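You operate a simulated robot arm through the tools that you are given. There is no shell and no other tool. Be economical: measure what you need, move in short steps, check, and stop when the job is done.

The job below is to be done with a simulated robot arm. You get a single attempt, and the scene is never put back.

JOB
Take the shim out from under the rocking beam, then lower the beam.
Fine: blue level back on its rest first; raise the beam to free the shim; shim on its spot. Set down upright: blue level, beam shim.

It is judged by the outcome, as a careful person would: the job done as asked, and still so three seconds after it is handed in. It fails if anything else is knocked over, pushed out of place, dropped, spilled or broken.

ROBOT AND FRAMES
A 7-joint arm with a two-finger parallel gripper on a trunk, on a base that drives. Base frame: it is fixed to the floor where the robot stands at the start and does not move with it; the origin is under the middle of the robot, x ahead of it, y to its left, z up; the surface under the hand at the start is at about z = 0.85. Units: m, degrees, N and s.
With the tool pointing down near the work surface it reaches from about 0.26 to 0.6 m from the robot's upright axis, wherever it stands. Its first joint turns from -166.0 to 166.0 degrees. Places, roughly: blue level spot [0.6, 0, 0.9]; rocking beam [0.5, 0, 0.9]; shim spot [0.5, 0.3, 0.8]. Payload 3.4 kg.
Tool frame: the origin (TCP) lies between the finger pads and is the grasp point; the fingertips stand 0.03 m ahead of it; z points along the fingers, y is the line along which they close. Largest opening 0.094 m; finger width 0.028, thickness 0.01; the body of the gripper, 0.05 by 0.096 m, starts 0.055 m behind the TCP.
Orientation is that of the tool frame in the base frame, as [roll, pitch, yaw] about the fixed x, y, z axes, in that order (R = Rz(yaw) Ry(pitch) Rx(roll)). With the fingers straight down and closing along the base's y, the tool's x points along the base's -x, its y along +y and its z along -z.

CONTROLS
- The arm moves only by the tool move_arm. Its argument "increments" is a list of rows, each an object of numbers (a shift or turn left out is 0, a gripper value left out holds the last): "dx", "dy", "dz": the shift along the base's x, y, z in m; "wx", "wy", "wz": the turn, a rotation vector about the base's x, y, z in degrees; "grip": the closure in counts, from 0 (fully open) to 255 (shut). In form: [{"dx": .., "dy": .., "dz": .., "wx": .., "wy": .., "wz": .., "grip": ..}, ...]. A call has 1 to 8 rows; each row is the pose to reach, as a shift and turn from the pose commanded when the call began. Rows are played at 5 a second. More than 0.05 m and 8.6 degrees between two rows, or a gripper value outside its range, and nothing of the call is played. A pose out of reach is approached as far as the arm can. The call stops where the force on the tool passes 50 N (or 10 N more than at its start, if that is more) or the arm is blocked; 0.2 s more then pass. Each finger travels about 0.072 m/s and halts on what it meets, pressing with about 38 N; the grip force reading is that of the motor and also rises with nothing between the fingers. The clock runs only during rows and for 0.2 s after the last one: add rows that repeat a pose to give the fingers time. The reply holds the time, the measured pose of the TCP, the force on the tool along the base axes, the opening and the grip force, in the units named above and with some noise, with the torque about the TCP (base axes, N m) and any sound that the robot's microphone picked up, and new pictures: "show" is both (left out), scene, wrist or none.
- Cameras (640 x 400 px; columns grow to the right, rows downward): "scene" is now at [0.0031, 0.1426, 1.6198]; the picture's right is [0.00, -1.00, 0.00], its down [-0.82, -0.00, -0.57] and it looks along [0.57, 0.00, -0.82] (base axes); focal length 291 px, centre (320, 200). "wrist" rides on the gripper at [0.076, 0.014, -0.103] in the tool frame; the picture's right is [-0.18, 0.98, 0.00], its down [-0.75, -0.14, -0.64] and it looks along [-0.63, -0.12, 0.77] (tool axes); focal length 243 px, centre (320, 200). There is no depth. A picture from a camera that has moved, and an enlarged one, comes with that camera's place and axes in the base frame and with its lens. The place of the scene camera against the robot may be out by one fixed shift of up to 0.018 m in any direction.
- lift_body(by): slides the trunk up (or, below 0, down) by that many m; the arm and the scene camera ride with it, the base frame stays. It gives what a move gives, with no picture.
- drive_base(legs): drives the robot by 1 to 6 legs, each [ahead, left, turn to the left] in m, m and degrees, along the robot's own axes; the way and the turn of a leg run together, so that a leg with both is an arc; at most 1.5 m and 180 degrees a leg. The arm and the cameras ride along, it lands a little off, and it stops where it bumps. It gives what a move gives, and a new picture of the scene camera.
- pan_tilt(pan, tilt): turns the head with the scene camera to pan (to the left, within 155 degrees either way) and tilt (down, from -29 to 69), counted from straight ahead of the robot. It gives what a move gives, and a new picture of the scene camera.
- enlarge(camera, box): a new picture of the part [left, top, right, bottom] of that camera's present view, enlarged. No time passes.
- sign_off(): hands the job in; it is judged then, once.

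Go step by step. Nothing tells you exact positions but the pictures and the camera data: compare them with the known pose of the tool, close in by small moves and look again before you grip or let go. The budget is 120 turns and 260 pictures, counting those below and the enlarged ones. Unless the task says otherwise, let go and move clear before handing in, and close with one line.

The tools are called after ">>>" as name(argument=value, ...) on one line, values as JSON. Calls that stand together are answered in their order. move_arm: Moves the arm, as the interface text tells. Its arguments: {"type":"object","properties":{"increments":{"type":"array","items":{"type":"object","properties":{"dx":{"type":"number"},"dy":{"type":"number"},"dz":{"type":"number"},"wx":{"type":"number"},"wy":{"type":"number"},"wz":{"type":"number"},"grip":{"type":"number"}}}},"show":{"type":"string","enum":["both","scene","wrist","none"]}},"required":["increments"]} The other tools are called the same way: lift_body (by) slides the trunk up or down; drive_base (legs) drives the base; pan_tilt (pan, tilt) turns the head that bears the scene camera; enlarge (camera, box) takes an enlarged picture of a part of a camera's view; sign_off () hands the job in.

At the start:

```text
clock: 0.0
ee_pos: [0.3624, -0.0431, 1.1525]
orientation: [180.0, 0.0, 180.0]
wrist_force: [0.3, 0.1, 0.5]
wrist_torque: [0.0, 0.06, 0.01]
opening: 0.0939
gripper_force: 0.1
trunk travel left (down, up): [-0.3, 0.086]
robot x, y, heading: [-0.001, -0.0, -0.0]
head pan, tilt: [0.2, 55.2]
```

scene: 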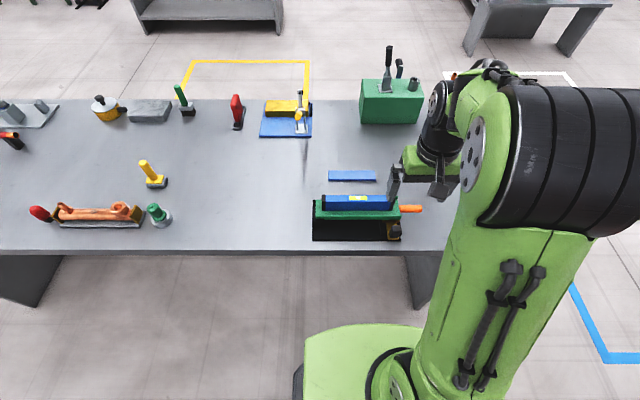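
wrist: 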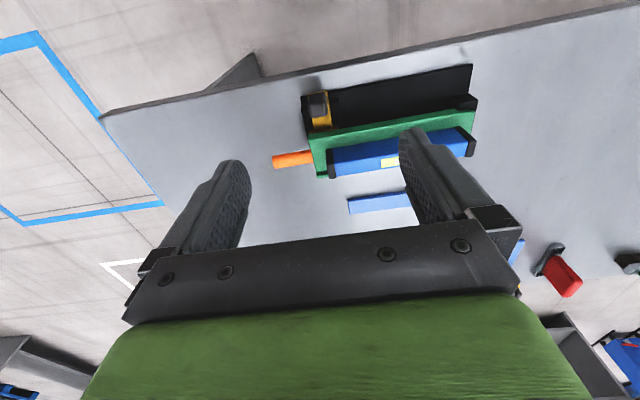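

I see a bench with a green beam, a blue level on it, and a blue strip behind it (perhaps the level's rest). I'll look more closely first.

>>> enlarge(camera="scene", box=[290, 150, 450, 250])

>>> enlarge(camera="scene", box=[0, 80, 320, 280])

>>> enlarge(camera="wrist", box=[240, 50, 500, 220])

```text
4.00 times, centred on (370, 200) of scene
camera zoom: at [0.0031, 0.1426, 1.6198], right [0.0, -1.0, 0.0], down [-0.82, 0.0, -0.57], along [0.57, 0.0, -0.82], focal length 1162 px, centre (120, 200)
```

zoom: 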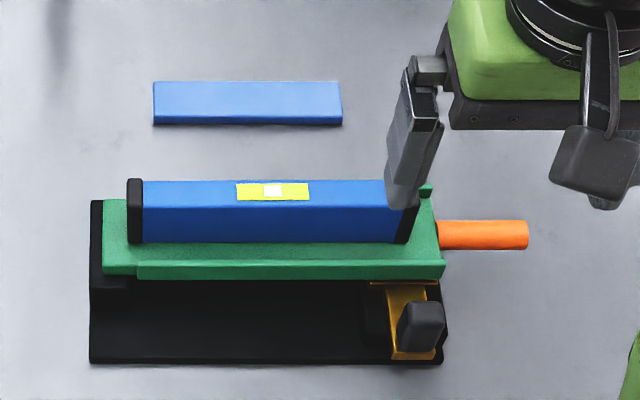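

```text
2.00 times, centred on (160, 180) of scene
camera zoom: at [0.0031, 0.1426, 1.6198], right [0.0, -1.0, 0.0], down [-0.82, 0.0, -0.57], along [0.57, 0.0, -0.82], focal length 581 px, centre (640, 240)
```

zoom: 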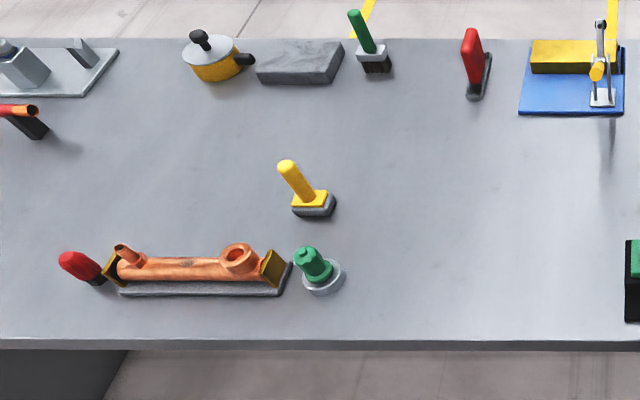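

```text
2.35 times, centred on (370, 135) of wrist
camera zoom: at [0.2843, -0.0297, 1.2534], right [0.18, 0.98, 0.0], down [0.75, -0.14, 0.64], along [0.63, -0.12, -0.77], focal length 571 px, centre (202, 353)
```

zoom: 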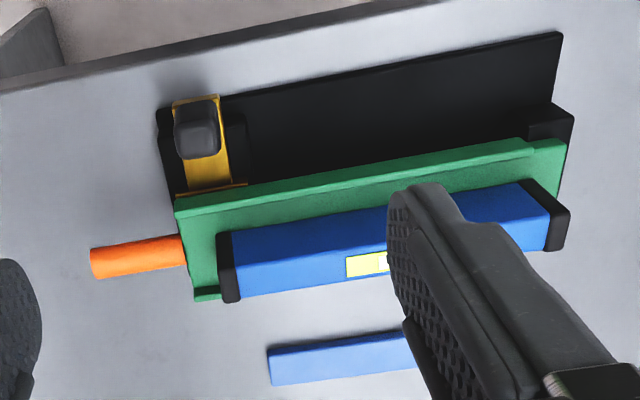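

The shim looks like an amber plate with a dark knob, at the near right end of the beam, and the orange handle is at the right end. I'll check for the shim spot marking and get a lower wrist view.

>>> enlarge(camera="scene", box=[200, 160, 320, 250])

>>> move_arm(increments=[{"dx": -0.02, "dz": -0.04}, {"dx": -0.04, "dz": -0.08}, {"dx": -0.04, "dz": -0.12}, {"dx": -0.04, "dz": -0.12}])

```text
4.44 times, centred on (260, 205) of scene
camera zoom: at [0.0031, 0.1426, 1.6198], right [0.0, -1.0, 0.0], down [-0.82, 0.0, -0.57], along [0.57, 0.0, -0.82], focal length 1292 px, centre (587, 178)
```

zoom: 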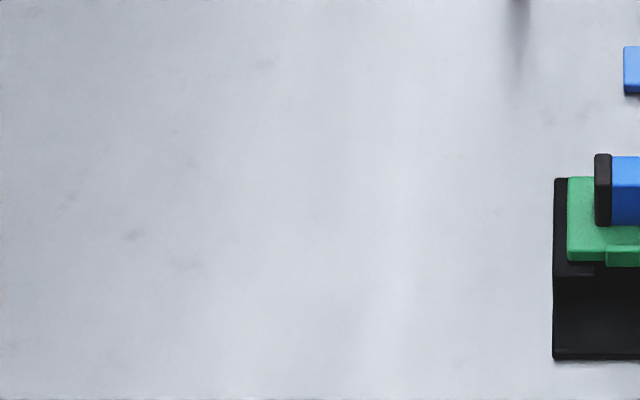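

```text
clock: 1.0
ee_pos: [0.3212, -0.0432, 1.0312]
orientation: [-180.0, 0.1, -180.0]
wrist_force: [0.2, 0.3, 0.7]
wrist_torque: [-0.02, 0.0, 0.0]
opening: 0.094
gripper_force: 0.1
trunk travel left (down, up): [-0.3, 0.086]
robot x, y, heading: [0.0006, -0.0022, 0.3]
head pan, tilt: [0.2, 55.2]
camera scene: at [0.0017, 0.1426, 1.6198], right [0.0, -1.0, 0.0], down [-0.82, 0.0, -0.57], along [0.57, 0.0, -0.82], focal length 291 px, centre (320, 200)
camera wrist: at [0.2432, -0.0299, 1.1333], right [0.18, 0.98, 0.0], down [0.75, -0.14, 0.64], along [0.63, -0.12, -0.77], focal length 243 px, centre (320, 200)
```

scene: 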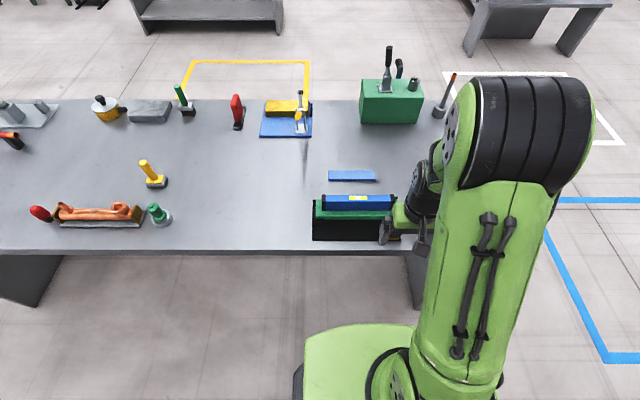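
wrist: 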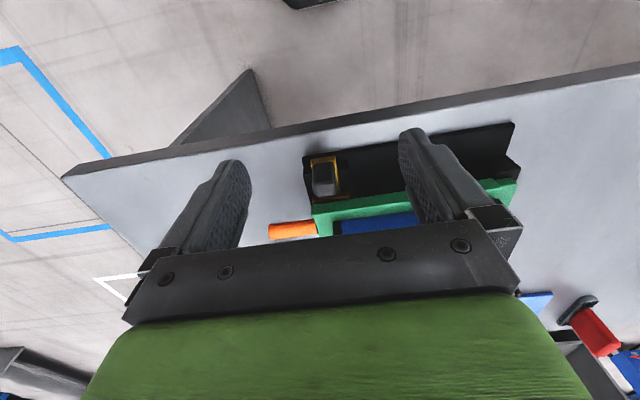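

>>> enlarge(camera="wrist", box=[260, 110, 420, 250])

>>> move_arm(increments=[{"dy": 0.05}, {"dy": 0.1}, {"dy": 0.15}, {"dy": 0.2}, {"dy": 0.22, "dz": 0.04}, {"dy": 0.22, "dz": 0.07}], show="both")

```text
2.86 times, centred on (340, 180) of wrist
camera zoom: at [0.2432, -0.0299, 1.1333], right [0.18, 0.98, 0.0], down [0.75, -0.14, 0.64], along [0.63, -0.12, -0.77], focal length 693 px, centre (263, 257)
```

zoom: 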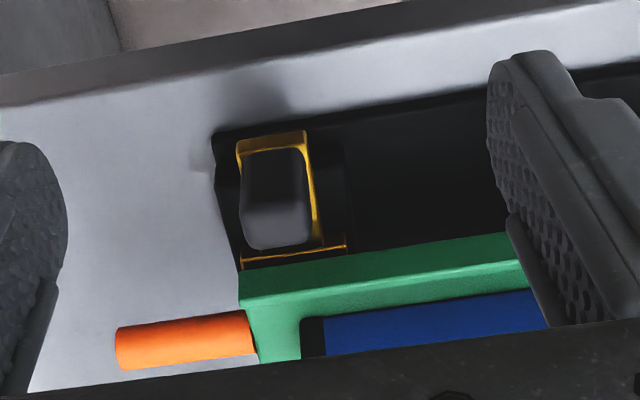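

```text
clock: 2.4
ee_pos: [0.3213, 0.1773, 1.1015]
orientation: [-179.9, 0.0, -180.0]
wrist_force: [-0.1, 0.5, -0.3]
wrist_torque: [0.0, 0.01, -0.02]
opening: 0.0938
gripper_force: 0.1
trunk travel left (down, up): [-0.3, 0.086]
robot x, y, heading: [0.0026, -0.0018, 0.0]
head pan, tilt: [0.2, 55.2]
camera scene: at [0.0029, 0.1425, 1.6198], right [0.0, -1.0, 0.0], down [-0.82, 0.0, -0.57], along [0.57, 0.0, -0.82], focal length 291 px, centre (320, 200)
camera wrist: at [0.2447, 0.1901, 1.2032], right [0.18, 0.98, 0.0], down [0.75, -0.14, 0.64], along [0.63, -0.12, -0.77], focal length 243 px, centre (320, 200)
```

scene: 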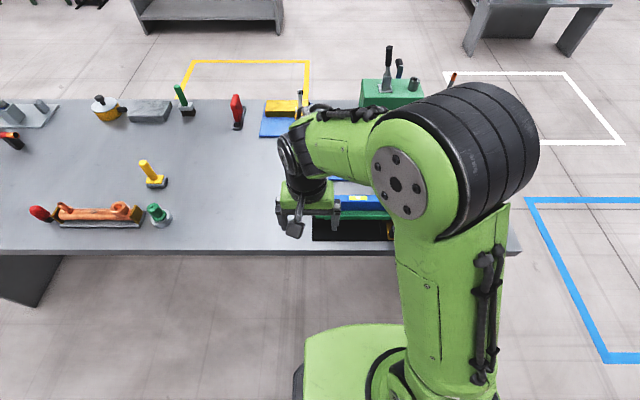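
wrist: 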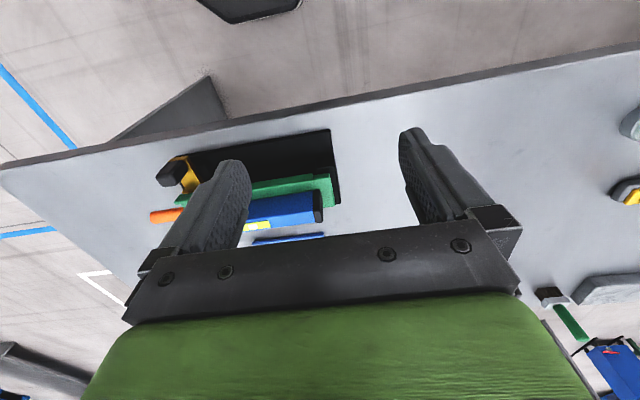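

>>> enlarge(camera="wrist", box=[140, 110, 360, 250])

>>> enlarge(camera="wrist", box=[330, 60, 640, 260])

```text
2.86 times, centred on (250, 180) of wrist
camera zoom: at [0.2447, 0.1901, 1.2032], right [0.18, 0.98, 0.0], down [0.75, -0.14, 0.64], along [0.63, -0.12, -0.77], focal length 693 px, centre (520, 257)
```

zoom: 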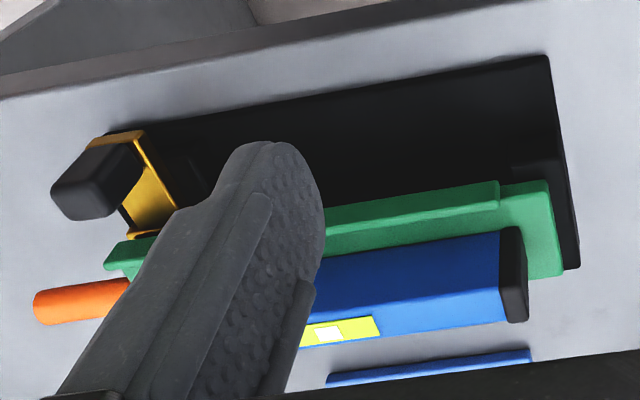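

```text
2.00 times, centred on (485, 160) of wrist
camera zoom: at [0.2447, 0.1901, 1.2032], right [0.18, 0.98, 0.0], down [0.75, -0.14, 0.64], along [0.63, -0.12, -0.77], focal length 485 px, centre (-10, 280)
```

zoom: 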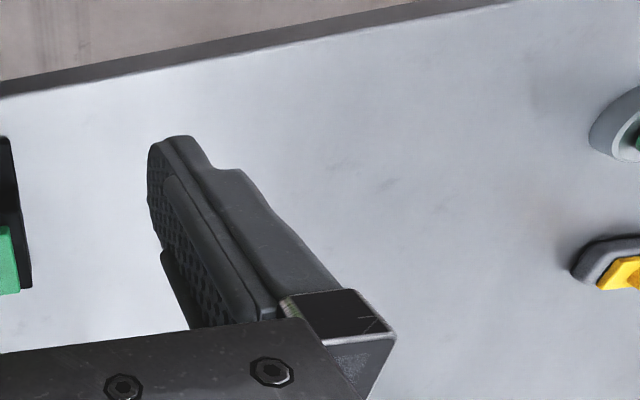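

No marking is visible at the shim spot, so I'll rely on the given coordinates. Next I'll turn the gripper 90° (camera on the right side), which I need for gripping the level and which gives a view of the handle and shim.

>>> move_arm(increments=[{"wz": 8, "dz": 0.03, "dx": 0.02}, {"wz": 16, "dz": 0.03, "dx": 0.04, "dy": -0.03}, {"wz": 24, "dz": 0.03, "dx": 0.06, "dy": -0.06}, {"wz": 32, "dz": 0.03, "dx": 0.08, "dy": -0.09}, {"wz": 40, "dz": 0.03, "dx": 0.1, "dy": -0.12}, {"wz": 48, "dz": 0.03, "dx": 0.12, "dy": -0.14}, {"wz": 56, "dz": 0.03, "dx": 0.14, "dy": -0.15}, {"wz": 64, "dz": 0.03, "dx": 0.16, "dy": -0.16}], show="none")

>>> move_arm(increments=[{"wz": 8}, {"wz": 16}, {"wz": 24}, {"wz": 26}, {"wz": 26}])

```text
clock: 4.2
ee_pos: [0.4824, 0.0165, 1.1324]
orientation: [179.9, 0.0, -115.9]
wrist_force: [0.7, -0.7, -0.5]
wrist_torque: [0.02, 0.04, 0.02]
opening: 0.0941
gripper_force: 0.2
trunk travel left (down, up): [-0.3, 0.086]
robot x, y, heading: [0.0006, -0.0026, -0.1]
head pan, tilt: [0.2, 55.2]
```

```text
clock: 5.4
ee_pos: [0.4816, 0.0165, 1.1316]
orientation: [-179.9, -0.1, -89.9]
wrist_force: [0.6, -0.7, -0.2]
wrist_torque: [0.01, -0.03, 0.0]
opening: 0.0941
gripper_force: 0.2
trunk travel left (down, up): [-0.3, 0.086]
robot x, y, heading: [0.001, 0.0017, -0.2]
head pan, tilt: [0.2, 55.2]
camera scene: at [0.0031, 0.1426, 1.6198], right [0.0, -1.0, 0.0], down [-0.82, 0.0, -0.57], along [0.57, 0.0, -0.82], focal length 291 px, centre (320, 200)
camera wrist: at [0.4665, -0.0599, 1.2335], right [-0.98, 0.18, 0.0], down [0.14, 0.75, 0.64], along [0.12, 0.63, -0.77], focal length 243 px, centre (320, 200)
```

scene: 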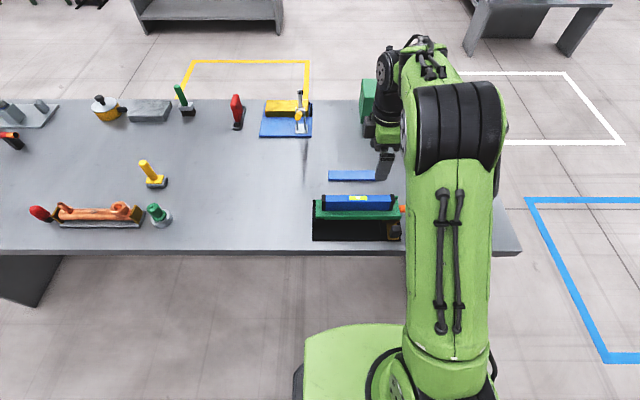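
wrist: 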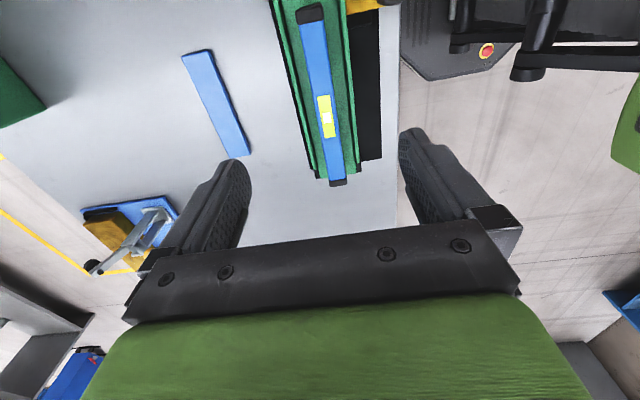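

The level sits in a channel on the beam, running along y at about x≈0.48, centre y≈0.04–0.055. I'll move in closer above it.

>>> move_arm(increments=[{"dz": -0.04, "dy": 0.015}, {"dz": -0.08, "dy": 0.03}, {"dz": -0.12, "dy": 0.03}, {"dz": -0.12, "dy": 0.03}])

```text
clock: 6.4
ee_pos: [0.4816, 0.0471, 1.0119]
orientation: [180.0, 0.0, -90.0]
wrist_force: [-1.2, -0.1, -0.6]
wrist_torque: [0.03, 0.01, 0.05]
opening: 0.0941
gripper_force: 0.1
trunk travel left (down, up): [-0.3, 0.086]
robot x, y, heading: [0.002, -0.0015, -0.1]
head pan, tilt: [0.2, 55.2]
camera scene: at [0.0024, 0.1426, 1.6198], right [0.0, -1.0, 0.0], down [-0.82, 0.0, -0.57], along [0.57, 0.0, -0.82], focal length 291 px, centre (320, 200)
camera wrist: at [0.4659, -0.03, 1.1133], right [-0.98, 0.18, 0.0], down [0.14, 0.75, 0.64], along [0.12, 0.63, -0.77], focal length 243 px, centre (320, 200)
```

scene: 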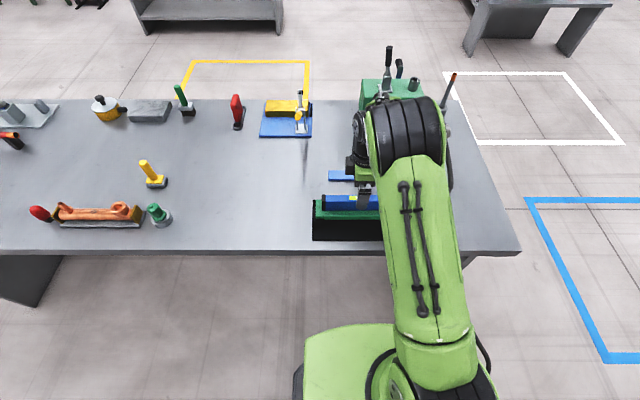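
wrist: 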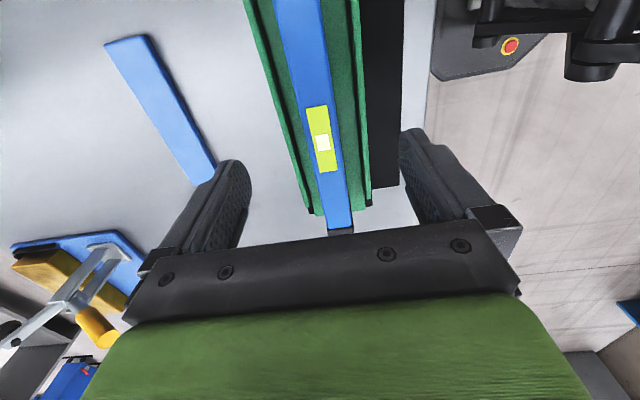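

>>> enlarge(camera="wrist", box=[230, 0, 430, 240])

>>> enlarge(camera="scene", box=[305, 160, 415, 250])

```text
1.67 times, centred on (330, 120) of wrist
camera zoom: at [0.4659, -0.03, 1.1133], right [-0.98, 0.18, 0.0], down [0.14, 0.75, 0.64], along [0.12, 0.63, -0.77], focal length 404 px, centre (303, 333)
```

zoom: 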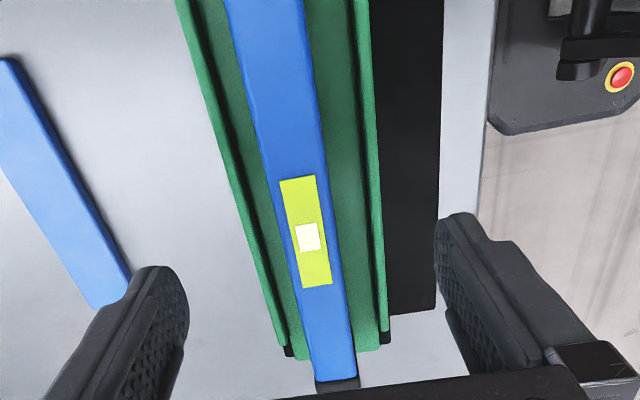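

```text
4.44 times, centred on (360, 205) of scene
camera zoom: at [0.0024, 0.1426, 1.6198], right [0.0, -1.0, 0.0], down [-0.82, 0.0, -0.57], along [0.57, 0.0, -0.82], focal length 1292 px, centre (142, 178)
```

zoom: 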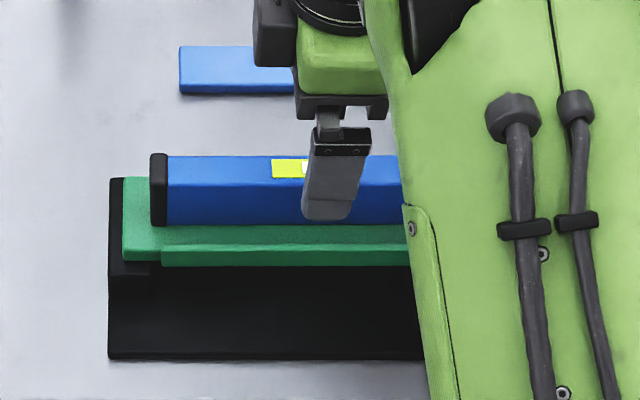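

The level's top is at z≈0.943 with its centre at about (0.480, 0.050); it is about 22 mm wide and 45 mm tall. I'll descend around it with the fingers part closed.

>>> move_arm(increments=[{"dz": -0.03, "dy": 0.002, "dx": -0.0016, "grip": 90}, {"dz": -0.05, "dy": 0.002, "dx": -0.0016, "grip": 90}, {"dz": -0.065, "dy": 0.002, "dx": -0.0016}, {"dz": -0.074, "dy": 0.002, "dx": -0.0016}, {"dz": -0.074, "dy": 0.002, "dx": -0.0016}])

```text
clock: 7.6
ee_pos: [0.4804, 0.0478, 0.9391]
orientation: [-179.8, 0.0, -90.0]
wrist_force: [-0.4, 0.6, 18.3]
wrist_torque: [-0.26, 0.51, 0.05]
opening: 0.0608
gripper_force: 0.1
trunk travel left (down, up): [-0.3, 0.086]
robot x, y, heading: [0.0014, 0.0014, -0.1]
head pan, tilt: [0.2, 55.2]
camera scene: at [0.0015, 0.1426, 1.62], right [0.0, -1.0, 0.0], down [-0.82, 0.0, -0.57], along [0.57, 0.0, -0.82], focal length 291 px, centre (320, 200)
camera wrist: at [0.4644, -0.0281, 1.0407], right [-0.98, 0.18, 0.0], down [0.14, 0.75, 0.64], along [0.12, 0.63, -0.77], focal length 243 px, centre (320, 200)
```

scene: 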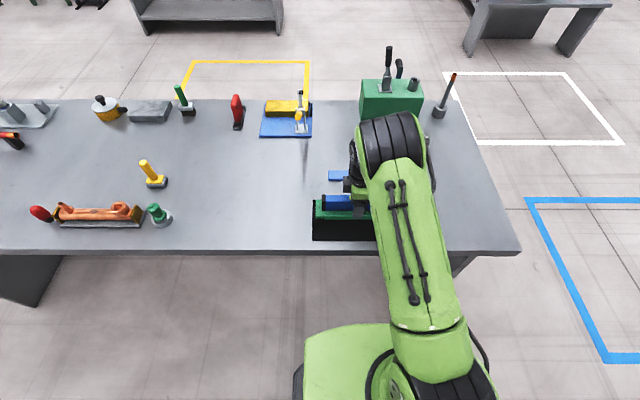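
wrist: 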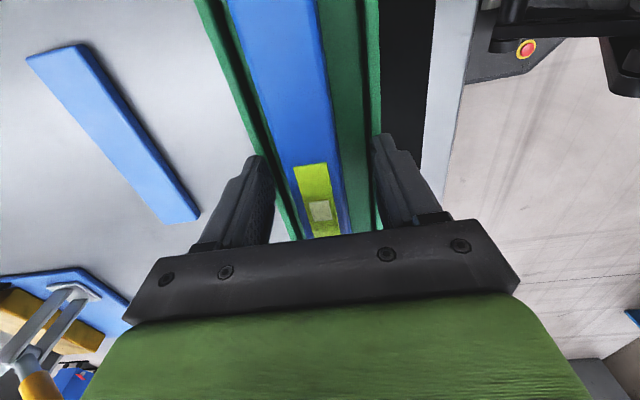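

The fingertips touch the beam's lips (18 N), so I'll rise a little and close.

>>> move_arm(increments=[{"dz": 0.006}, {"dz": 0.006, "grip": 255}, {"dz": 0.006}, {"dz": 0.006}, {"dz": 0.006}, {"dz": 0.006}], show="wrist")

```text
clock: 9.0
ee_pos: [0.4792, 0.0493, 0.944]
orientation: [-180.0, -0.1, -90.0]
wrist_force: [0.3, -0.6, 0.2]
wrist_torque: [-0.01, -0.02, 0.0]
opening: 0.0279
gripper_force: 38.2
trunk travel left (down, up): [-0.3, 0.086]
robot x, y, heading: [0.0004, -0.0025, -0.2]
head pan, tilt: [0.2, 55.2]
camera wrist: at [0.4648, -0.0281, 1.0448], right [-0.98, 0.18, 0.0], down [0.14, 0.75, 0.64], along [0.12, 0.63, -0.77], focal length 243 px, centre (320, 200)
```

wrist: 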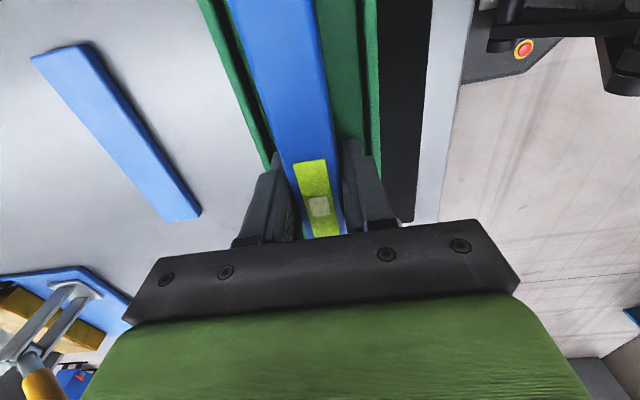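

The level is gripped. I'll lift it clear and look at it.

>>> move_arm(increments=[{"dz": 0.01}, {"dz": 0.03}, {"dz": 0.06}, {"dz": 0.09}, {"dz": 0.09}])

```text
clock: 10.2
ee_pos: [0.4805, 0.0484, 1.0346]
orientation: [179.8, 0.0, -89.9]
wrist_force: [0.4, 0.5, -2.1]
wrist_torque: [0.0, 0.0, -0.04]
opening: 0.0281
gripper_force: 37.7
trunk travel left (down, up): [-0.3, 0.086]
robot x, y, heading: [-0.0017, 0.0013, -0.2]
head pan, tilt: [0.2, 55.2]
camera scene: at [0.0039, 0.1427, 1.6198], right [0.0, -1.0, 0.0], down [-0.82, 0.0, -0.57], along [0.57, 0.0, -0.82], focal length 291 px, centre (320, 200)
camera wrist: at [0.4655, -0.0285, 1.1353], right [-0.98, 0.18, 0.0], down [0.14, 0.75, 0.64], along [0.12, 0.63, -0.77], focal length 243 px, centre (320, 200)
```

scene: 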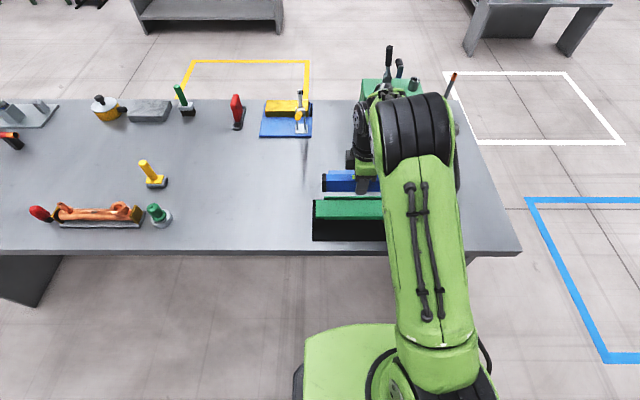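
wrist: 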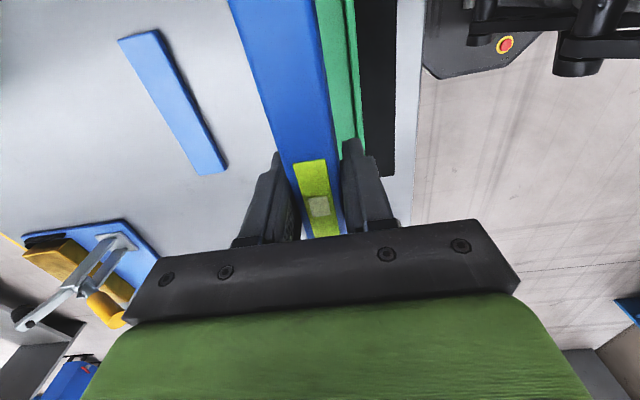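

Lifted cleanly. The rest strip centre is about (0.636, 0.043), slightly past comfortable reach, so I'll drive ahead 6 cm.

>>> drive_base(legs=[[0.06, 0, 0]])

```text
clock: 11.2
ee_pos: [0.5427, 0.0486, 1.0338]
orientation: [179.9, 0.0, -90.0]
wrist_force: [0.7, 0.2, -2.0]
wrist_torque: [0.02, 0.06, 0.0]
opening: 0.0283
gripper_force: 38.3
trunk travel left (down, up): [-0.3, 0.086]
robot x, y, heading: [0.057, 0.0044, -0.2]
head pan, tilt: [0.2, 55.2]
camera scene: at [0.0653, 0.1428, 1.6198], right [0.0, -1.0, 0.0], down [-0.82, 0.0, -0.57], along [0.57, 0.0, -0.82], focal length 291 px, centre (320, 200)
```

scene: 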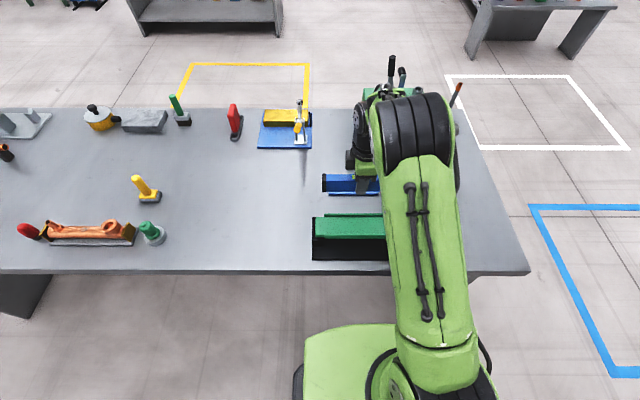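

>>> move_arm(increments=[{"dx": 0.03}, {"dx": 0.06}, {"dx": 0.093, "dy": -0.006}, {"dx": 0.093, "dy": -0.006, "dz": -0.04}, {"dx": 0.093, "dy": -0.006, "dz": -0.08}, {"dx": 0.093, "dy": -0.006, "dz": -0.09}, {"dx": 0.093, "dy": -0.006, "dz": -0.09}])

```text
clock: 12.8
ee_pos: [0.633, 0.0417, 0.9435]
orientation: [-179.9, 0.0, -90.0]
wrist_force: [-0.1, 0.0, -2.3]
wrist_torque: [0.02, -0.02, 0.01]
opening: 0.0285
gripper_force: 37.7
trunk travel left (down, up): [-0.3, 0.086]
robot x, y, heading: [0.058, -0.0002, 0.1]
head pan, tilt: [0.2, 55.2]
camera scene: at [0.0629, 0.1426, 1.6198], right [0.0, -1.0, 0.0], down [-0.82, 0.0, -0.57], along [0.57, 0.0, -0.82], focal length 291 px, centre (320, 200)
camera wrist: at [0.6178, -0.0346, 1.0447], right [-0.98, 0.18, 0.0], down [0.14, 0.75, 0.64], along [0.12, 0.63, -0.77], focal length 243 px, centre (320, 200)
```

scene: 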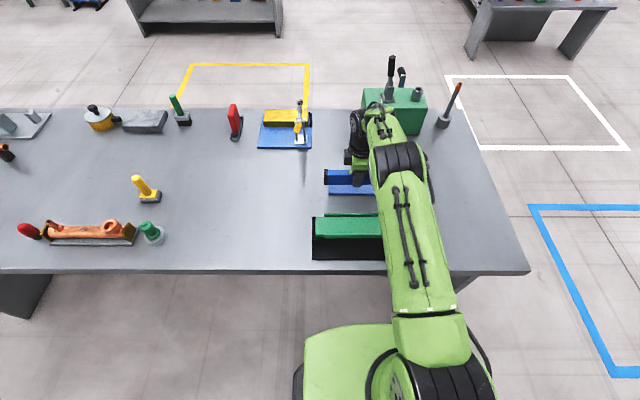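
wrist: 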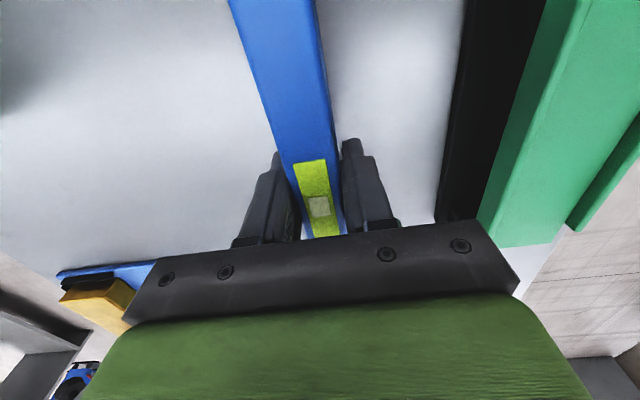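

>>> enlarge(camera="scene", box=[300, 150, 420, 220])

```text
5.33 times, centred on (360, 185) of scene
camera zoom: at [0.0629, 0.1426, 1.6198], right [0.0, -1.0, 0.0], down [-0.82, 0.0, -0.57], along [0.57, 0.0, -0.82], focal length 1550 px, centre (107, 280)
```

zoom: 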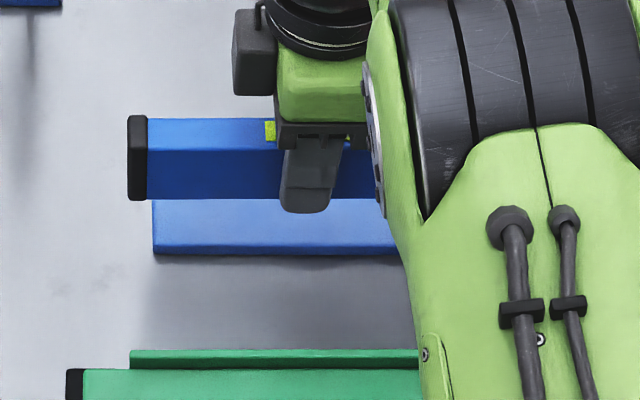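

The strip's centre looks like about (0.637, 0.048). I'll correct and descend gently.

>>> move_arm(increments=[{"dx": 0.004, "dy": 0.006}, {"dx": 0.004, "dy": 0.006, "dz": -0.012}, {"dx": 0.004, "dy": 0.006, "dz": -0.022}, {"dx": 0.004, "dy": 0.006, "dz": -0.022}], show="wrist")

>>> enlarge(camera="scene", box=[300, 150, 420, 220])

```text
clock: 13.8
ee_pos: [0.637, 0.0487, 0.9212]
orientation: [-179.9, 0.1, -90.0]
wrist_force: [0.4, 0.7, -1.5]
wrist_torque: [0.0, 0.03, 0.02]
opening: 0.028
gripper_force: 38.2
trunk travel left (down, up): [-0.3, 0.086]
robot x, y, heading: [0.0589, 0.0036, -0.0]
head pan, tilt: [0.2, 55.2]
camera wrist: at [0.6217, -0.0285, 1.0226], right [-0.98, 0.18, 0.0], down [0.14, 0.75, 0.64], along [0.12, 0.63, -0.77], focal length 243 px, centre (320, 200)
```

wrist: 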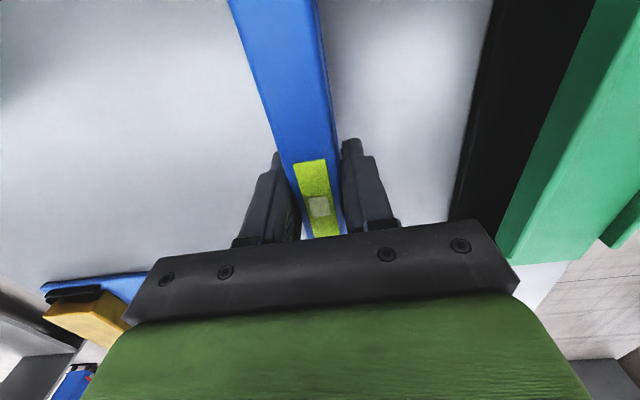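

```text
5.33 times, centred on (360, 185) of scene
camera zoom: at [0.0626, 0.1426, 1.6198], right [0.0, -1.0, 0.0], down [-0.82, 0.0, -0.57], along [0.57, 0.0, -0.82], focal length 1550 px, centre (107, 280)
```

zoom: 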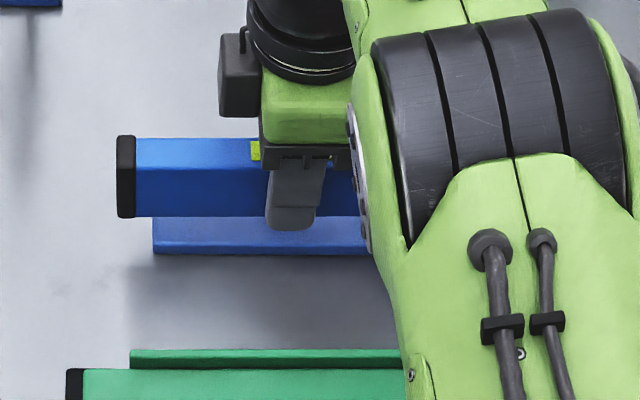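

Alignment looks right. I'll lower in small steps until contact.

>>> move_arm(increments=[{"dz": -0.006}, {"dz": -0.01}, {"dz": -0.012}, {"dz": -0.012}], show="none")

>>> enlarge(camera="scene", box=[300, 150, 420, 220])

```text
clock: 14.8
ee_pos: [0.6374, 0.0483, 0.9085]
orientation: [-180.0, 0.1, -89.9]
wrist_force: [0.3, -0.4, -1.1]
wrist_torque: [-0.02, 0.0, 0.0]
opening: 0.0279
gripper_force: 37.5
trunk travel left (down, up): [-0.3, 0.086]
robot x, y, heading: [0.056, -0.0006, 0.0]
head pan, tilt: [0.2, 55.2]
```

```text
5.33 times, centred on (360, 185) of scene
camera zoom: at [0.0627, 0.1426, 1.6198], right [0.0, -1.0, 0.0], down [-0.82, 0.0, -0.57], along [0.57, 0.0, -0.82], focal length 1550 px, centre (107, 280)
```

zoom: 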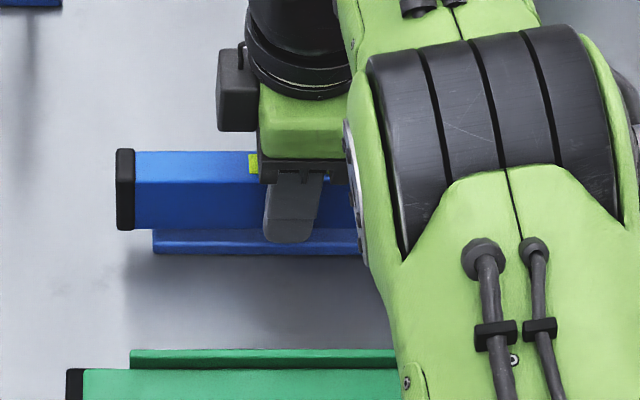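

>>> move_arm(increments=[{"dz": -0.003}, {"dz": -0.006}, {"dz": -0.008}, {"dz": -0.009}], show="none")

>>> enlarge(camera="scene", box=[300, 150, 420, 220])

```text
clock: 15.8
ee_pos: [0.6374, 0.0489, 0.902]
orientation: [-180.0, 0.0, -90.0]
wrist_force: [-0.2, 0.6, -2.5]
wrist_torque: [-0.01, 0.03, 0.02]
opening: 0.0278
gripper_force: 37.6
trunk travel left (down, up): [-0.3, 0.086]
robot x, y, heading: [0.0601, 0.0013, -0.0]
head pan, tilt: [0.2, 55.2]
```

```text
5.33 times, centred on (360, 185) of scene
camera zoom: at [0.0628, 0.1427, 1.6198], right [0.0, -1.0, 0.0], down [-0.82, 0.0, -0.57], along [0.57, 0.0, -0.82], focal length 1550 px, centre (107, 280)
```

zoom: 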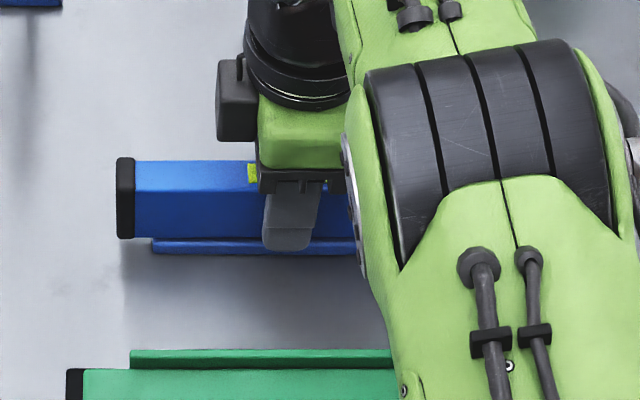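

The level is still hanging and a bit near the strip's front edge. I'll shift 5 mm ahead and keep lowering.

>>> move_arm(increments=[{"dx": 0.003}, {"dx": 0.005}, {"dx": 0.005, "dz": -0.002}, {"dx": 0.005, "dz": -0.004}, {"dx": 0.005, "dz": -0.004}], show="none")

>>> enlarge(camera="scene", box=[315, 170, 375, 210])

```text
clock: 17.0
ee_pos: [0.6418, 0.0486, 0.8965]
orientation: [-180.0, 0.0, -90.0]
wrist_force: [-0.1, -1.4, -1.9]
wrist_torque: [0.02, 0.0, 0.01]
opening: 0.0279
gripper_force: 37.9
trunk travel left (down, up): [-0.3, 0.086]
robot x, y, heading: [0.0565, 0.0003, -0.0]
head pan, tilt: [0.2, 55.2]
```

```text
10.00 times, centred on (345, 190) of scene
camera zoom: at [0.0627, 0.1426, 1.6198], right [0.0, -1.0, 0.0], down [-0.82, 0.0, -0.57], along [0.57, 0.0, -0.82], focal length 2906 px, centre (70, 300)
```

zoom: 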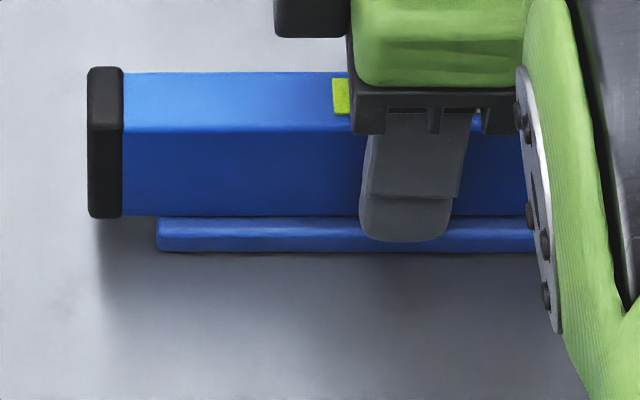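

>>> move_arm(increments=[{"dz": -0.002}, {"dz": -0.004}, {"dz": -0.006}, {"dz": -0.006}], show="none")

>>> enlarge(camera="scene", box=[315, 170, 375, 210])

```text
clock: 18.0
ee_pos: [0.6416, 0.0481, 0.8944]
orientation: [-179.5, -0.1, -90.0]
wrist_force: [4.2, -1.6, 33.0]
wrist_torque: [0.0, 0.17, 0.08]
opening: 0.0282
gripper_force: 37.8
trunk travel left (down, up): [-0.3, 0.086]
robot x, y, heading: [0.0605, -0.0026, 0.1]
head pan, tilt: [0.2, 55.2]
```

```text
10.00 times, centred on (345, 190) of scene
camera zoom: at [0.0584, 0.1419, 1.6201], right [0.0, -1.0, 0.0], down [-0.82, 0.0, -0.57], along [0.57, 0.0, -0.82], focal length 2906 px, centre (70, 300)
```

zoom: 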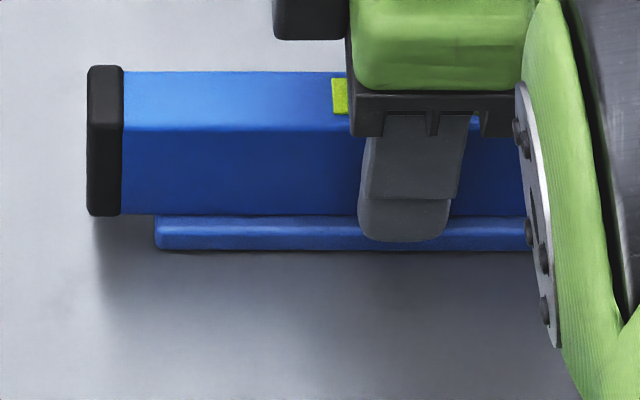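

Contact has been made and the level is on the rest. I'll relieve the pressure and open.

>>> move_arm(increments=[{"dz": 0.003}, {"dz": 0.004}, {"dz": 0.004, "grip": 130}, {"dz": 0.004, "grip": 130}, {"dz": 0.004, "grip": 100}, {"dz": 0.004, "grip": 100}], show="wrist")

>>> enlarge(camera="scene", box=[315, 170, 375, 210])

```text
clock: 19.4
ee_pos: [0.6422, 0.0487, 0.8951]
orientation: [180.0, 0.0, -90.1]
wrist_force: [0.6, 0.2, 0.7]
wrist_torque: [-0.02, 0.01, 0.0]
opening: 0.0574
gripper_force: 0.2
trunk travel left (down, up): [-0.3, 0.086]
robot x, y, heading: [0.0627, -0.0041, -0.0]
head pan, tilt: [0.2, 55.2]
camera wrist: at [0.6264, -0.0283, 0.9959], right [-0.98, 0.18, 0.0], down [0.14, 0.75, 0.64], along [0.12, 0.63, -0.77], focal length 243 px, centre (320, 200)
```

wrist: 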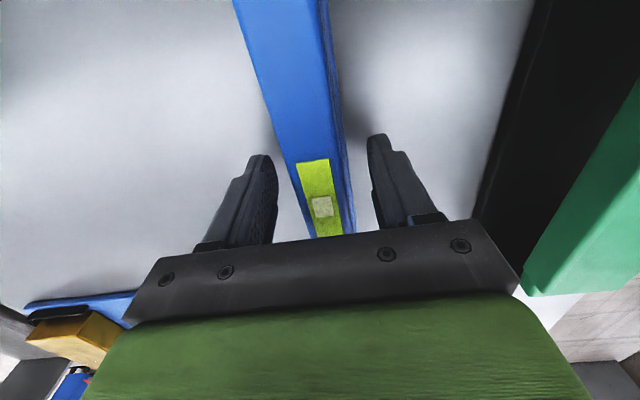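

```text
10.00 times, centred on (345, 190) of scene
camera zoom: at [0.0625, 0.1426, 1.6198], right [0.0, -1.0, 0.0], down [-0.82, 0.0, -0.57], along [0.57, 0.0, -0.82], focal length 2906 px, centre (70, 300)
```

zoom: 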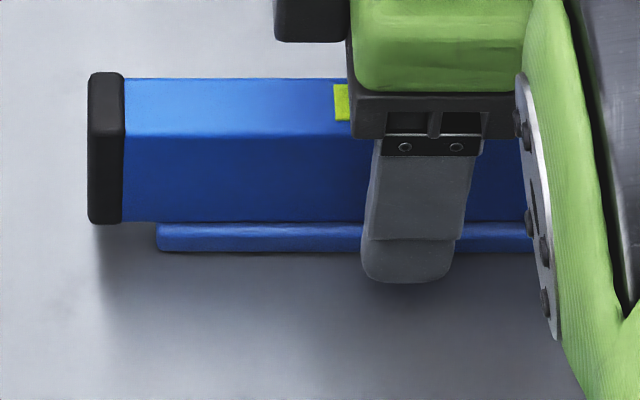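

The level stands on its rest. I'll retreat upward and back for a check.

>>> move_arm(increments=[{"dz": 0.03}, {"dz": 0.07}, {"dz": 0.12}, {"dz": 0.16, "dx": -0.03, "dy": -0.02}, {"dz": 0.18, "dx": -0.07, "dy": -0.05}, {"dz": 0.18, "dx": -0.11, "dy": -0.08}, {"dz": 0.18, "dx": -0.15, "dy": -0.11}, {"dz": 0.18, "dx": -0.16, "dy": -0.12}])

>>> enlarge(camera="scene", box=[300, 160, 420, 270])

>>> enlarge(camera="wrist", box=[180, 0, 460, 240])

```text
refused: row 4 steps farther than a row can; nothing moved
```

```text
3.64 times, centred on (360, 215) of scene
camera zoom: at [0.0625, 0.1426, 1.6198], right [0.0, -1.0, 0.0], down [-0.82, 0.0, -0.57], along [0.57, 0.0, -0.82], focal length 1057 px, centre (174, 146)
```

zoom: 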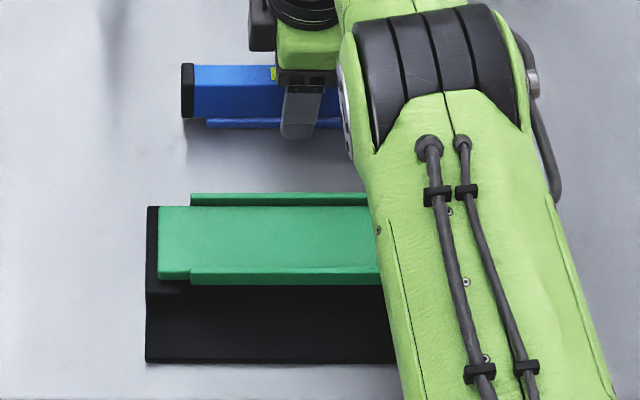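

```text
1.67 times, centred on (320, 120) of wrist
camera zoom: at [0.6264, -0.0283, 0.9959], right [-0.98, 0.18, 0.0], down [0.14, 0.75, 0.64], along [0.12, 0.63, -0.77], focal length 404 px, centre (320, 333)
```

zoom: 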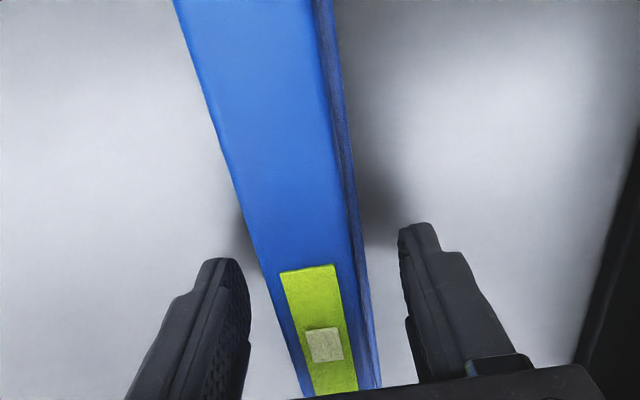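

>>> move_arm(increments=[{"dz": 0.03}, {"dz": 0.07}, {"dz": 0.11}, {"dz": 0.13, "dx": -0.03, "dy": -0.02}, {"dz": 0.13, "dx": -0.06, "dy": -0.05}, {"dz": 0.13, "dx": -0.09, "dy": -0.085}, {"dz": 0.13, "dx": -0.12, "dy": -0.12}, {"dz": 0.13, "dx": -0.15, "dy": -0.155}])

>>> enlarge(camera="scene", box=[300, 160, 420, 270])

```text
clock: 21.2
ee_pos: [0.4926, -0.1066, 1.0242]
orientation: [180.0, 0.0, -89.8]
wrist_force: [0.4, 0.1, -0.1]
wrist_torque: [0.01, -0.03, -0.01]
opening: 0.0572
gripper_force: 0.0
trunk travel left (down, up): [-0.3, 0.086]
robot x, y, heading: [0.0578, 0.0013, 0.1]
head pan, tilt: [0.2, 55.2]
camera scene: at [0.0613, 0.1413, 1.62], right [0.0, -1.0, 0.0], down [-0.82, 0.0, -0.57], along [0.57, 0.0, -0.82], focal length 291 px, centre (320, 200)
camera wrist: at [0.4766, -0.1833, 1.1257], right [-0.98, 0.18, 0.0], down [0.14, 0.75, 0.64], along [0.12, 0.63, -0.77], focal length 243 px, centre (320, 200)
```

scene: 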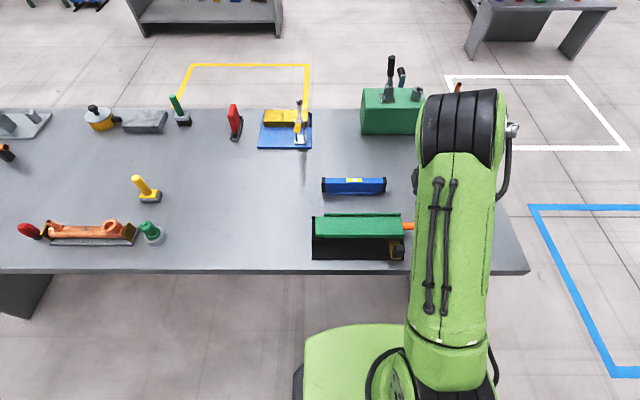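
wrist: 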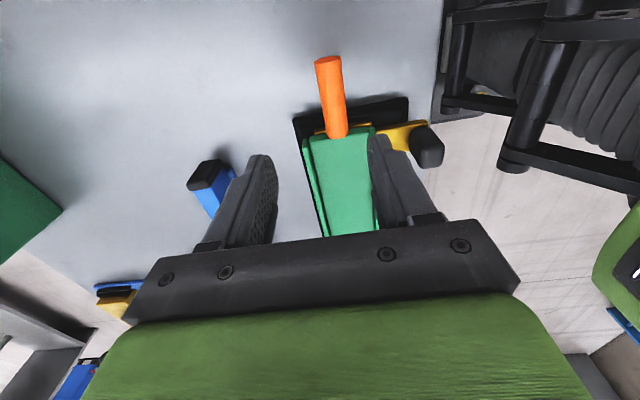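

```text
3.64 times, centred on (360, 215) of scene
camera zoom: at [0.0613, 0.1413, 1.62], right [0.0, -1.0, 0.0], down [-0.82, 0.0, -0.57], along [0.57, 0.0, -0.82], focal length 1057 px, centre (174, 146)
```

zoom: 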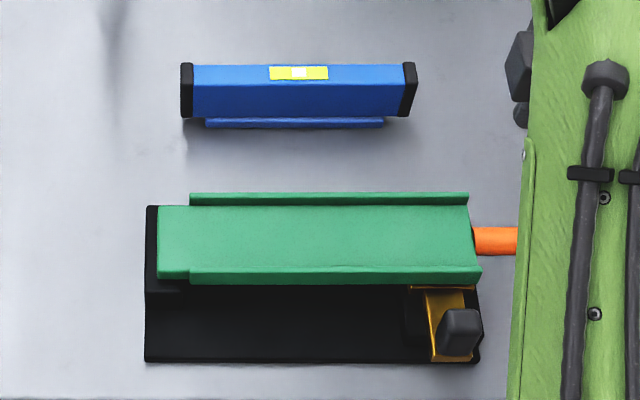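

The level is well placed on its rest. Now I'll get a lower, more horizontal view from the right end of the beam.

>>> move_arm(increments=[{"wx": 8, "dy": -0.03}, {"wx": 16, "dy": -0.06}, {"wx": 24, "dy": -0.09, "dz": -0.02}, {"wx": 32, "dy": -0.12, "dz": -0.03}, {"wx": 40, "dy": -0.15, "dz": -0.05}, {"wx": 40, "dy": -0.16, "dz": -0.06}], show="wrist")

>>> enlarge(camera="wrist", box=[200, 0, 480, 240])

```text
clock: 22.6
ee_pos: [0.4913, -0.267, 0.965]
orientation: [180.0, 40.1, -90.0]
wrist_force: [-0.7, -0.2, 0.6]
wrist_torque: [0.0, 0.0, 0.0]
opening: 0.057
gripper_force: 0.2
trunk travel left (down, up): [-0.3, 0.086]
robot x, y, heading: [0.0575, -0.0001, 0.1]
head pan, tilt: [0.2, 55.2]
camera wrist: at [0.4753, -0.3913, 0.9925], right [-0.98, 0.14, 0.12], down [0.14, 0.16, 0.98], along [0.12, 0.98, -0.18], focal length 243 px, centre (320, 200)
```

wrist: 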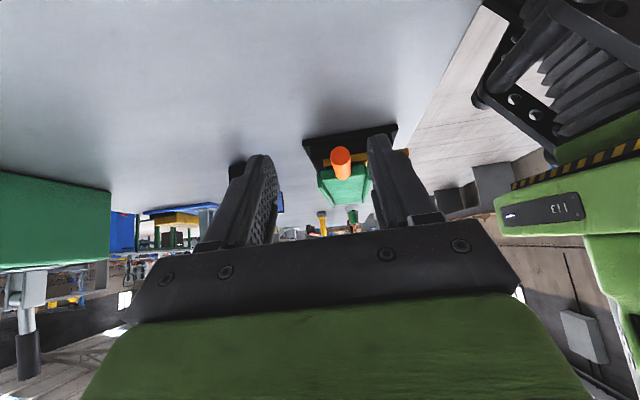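

```text
1.67 times, centred on (340, 120) of wrist
camera zoom: at [0.4753, -0.3913, 0.9925], right [-0.98, 0.14, 0.12], down [0.14, 0.16, 0.98], along [0.12, 0.98, -0.18], focal length 404 px, centre (287, 333)
```

zoom: 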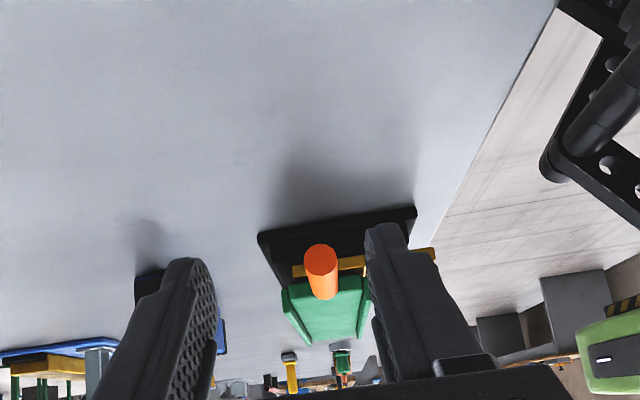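

>>> move_arm(increments=[{"grip": 0, "dx": -0.03, "dz": -0.03}, {"grip": 0, "dx": -0.05, "dz": -0.03}, {"grip": 0, "dx": -0.05, "dz": -0.03}], show="none")

>>> enlarge(camera="wrist", box=[220, 90, 420, 215])

```text
clock: 23.4
ee_pos: [0.4419, -0.2668, 0.9339]
orientation: [-180.0, 40.1, -90.0]
wrist_force: [-0.4, 0.4, 0.8]
wrist_torque: [0.0, -0.03, 0.0]
opening: 0.0938
gripper_force: 0.1
trunk travel left (down, up): [-0.3, 0.086]
robot x, y, heading: [0.0607, 0.0005, 0.1]
head pan, tilt: [0.2, 55.2]
```

```text
3.20 times, centred on (320, 152) of wrist
camera zoom: at [0.4259, -0.3918, 0.9623], right [-0.98, 0.14, 0.12], down [0.14, 0.16, 0.98], along [0.12, 0.98, -0.18], focal length 776 px, centre (320, 352)
```

zoom: 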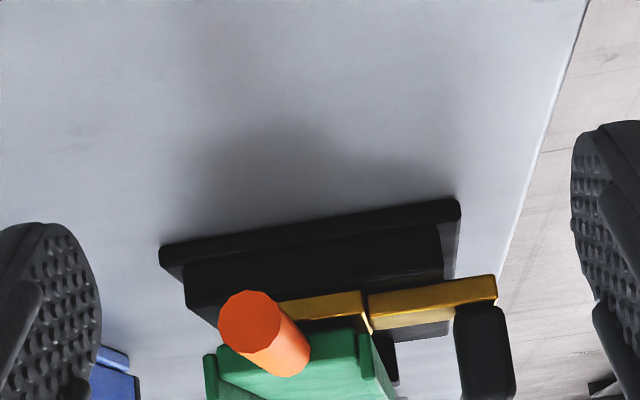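

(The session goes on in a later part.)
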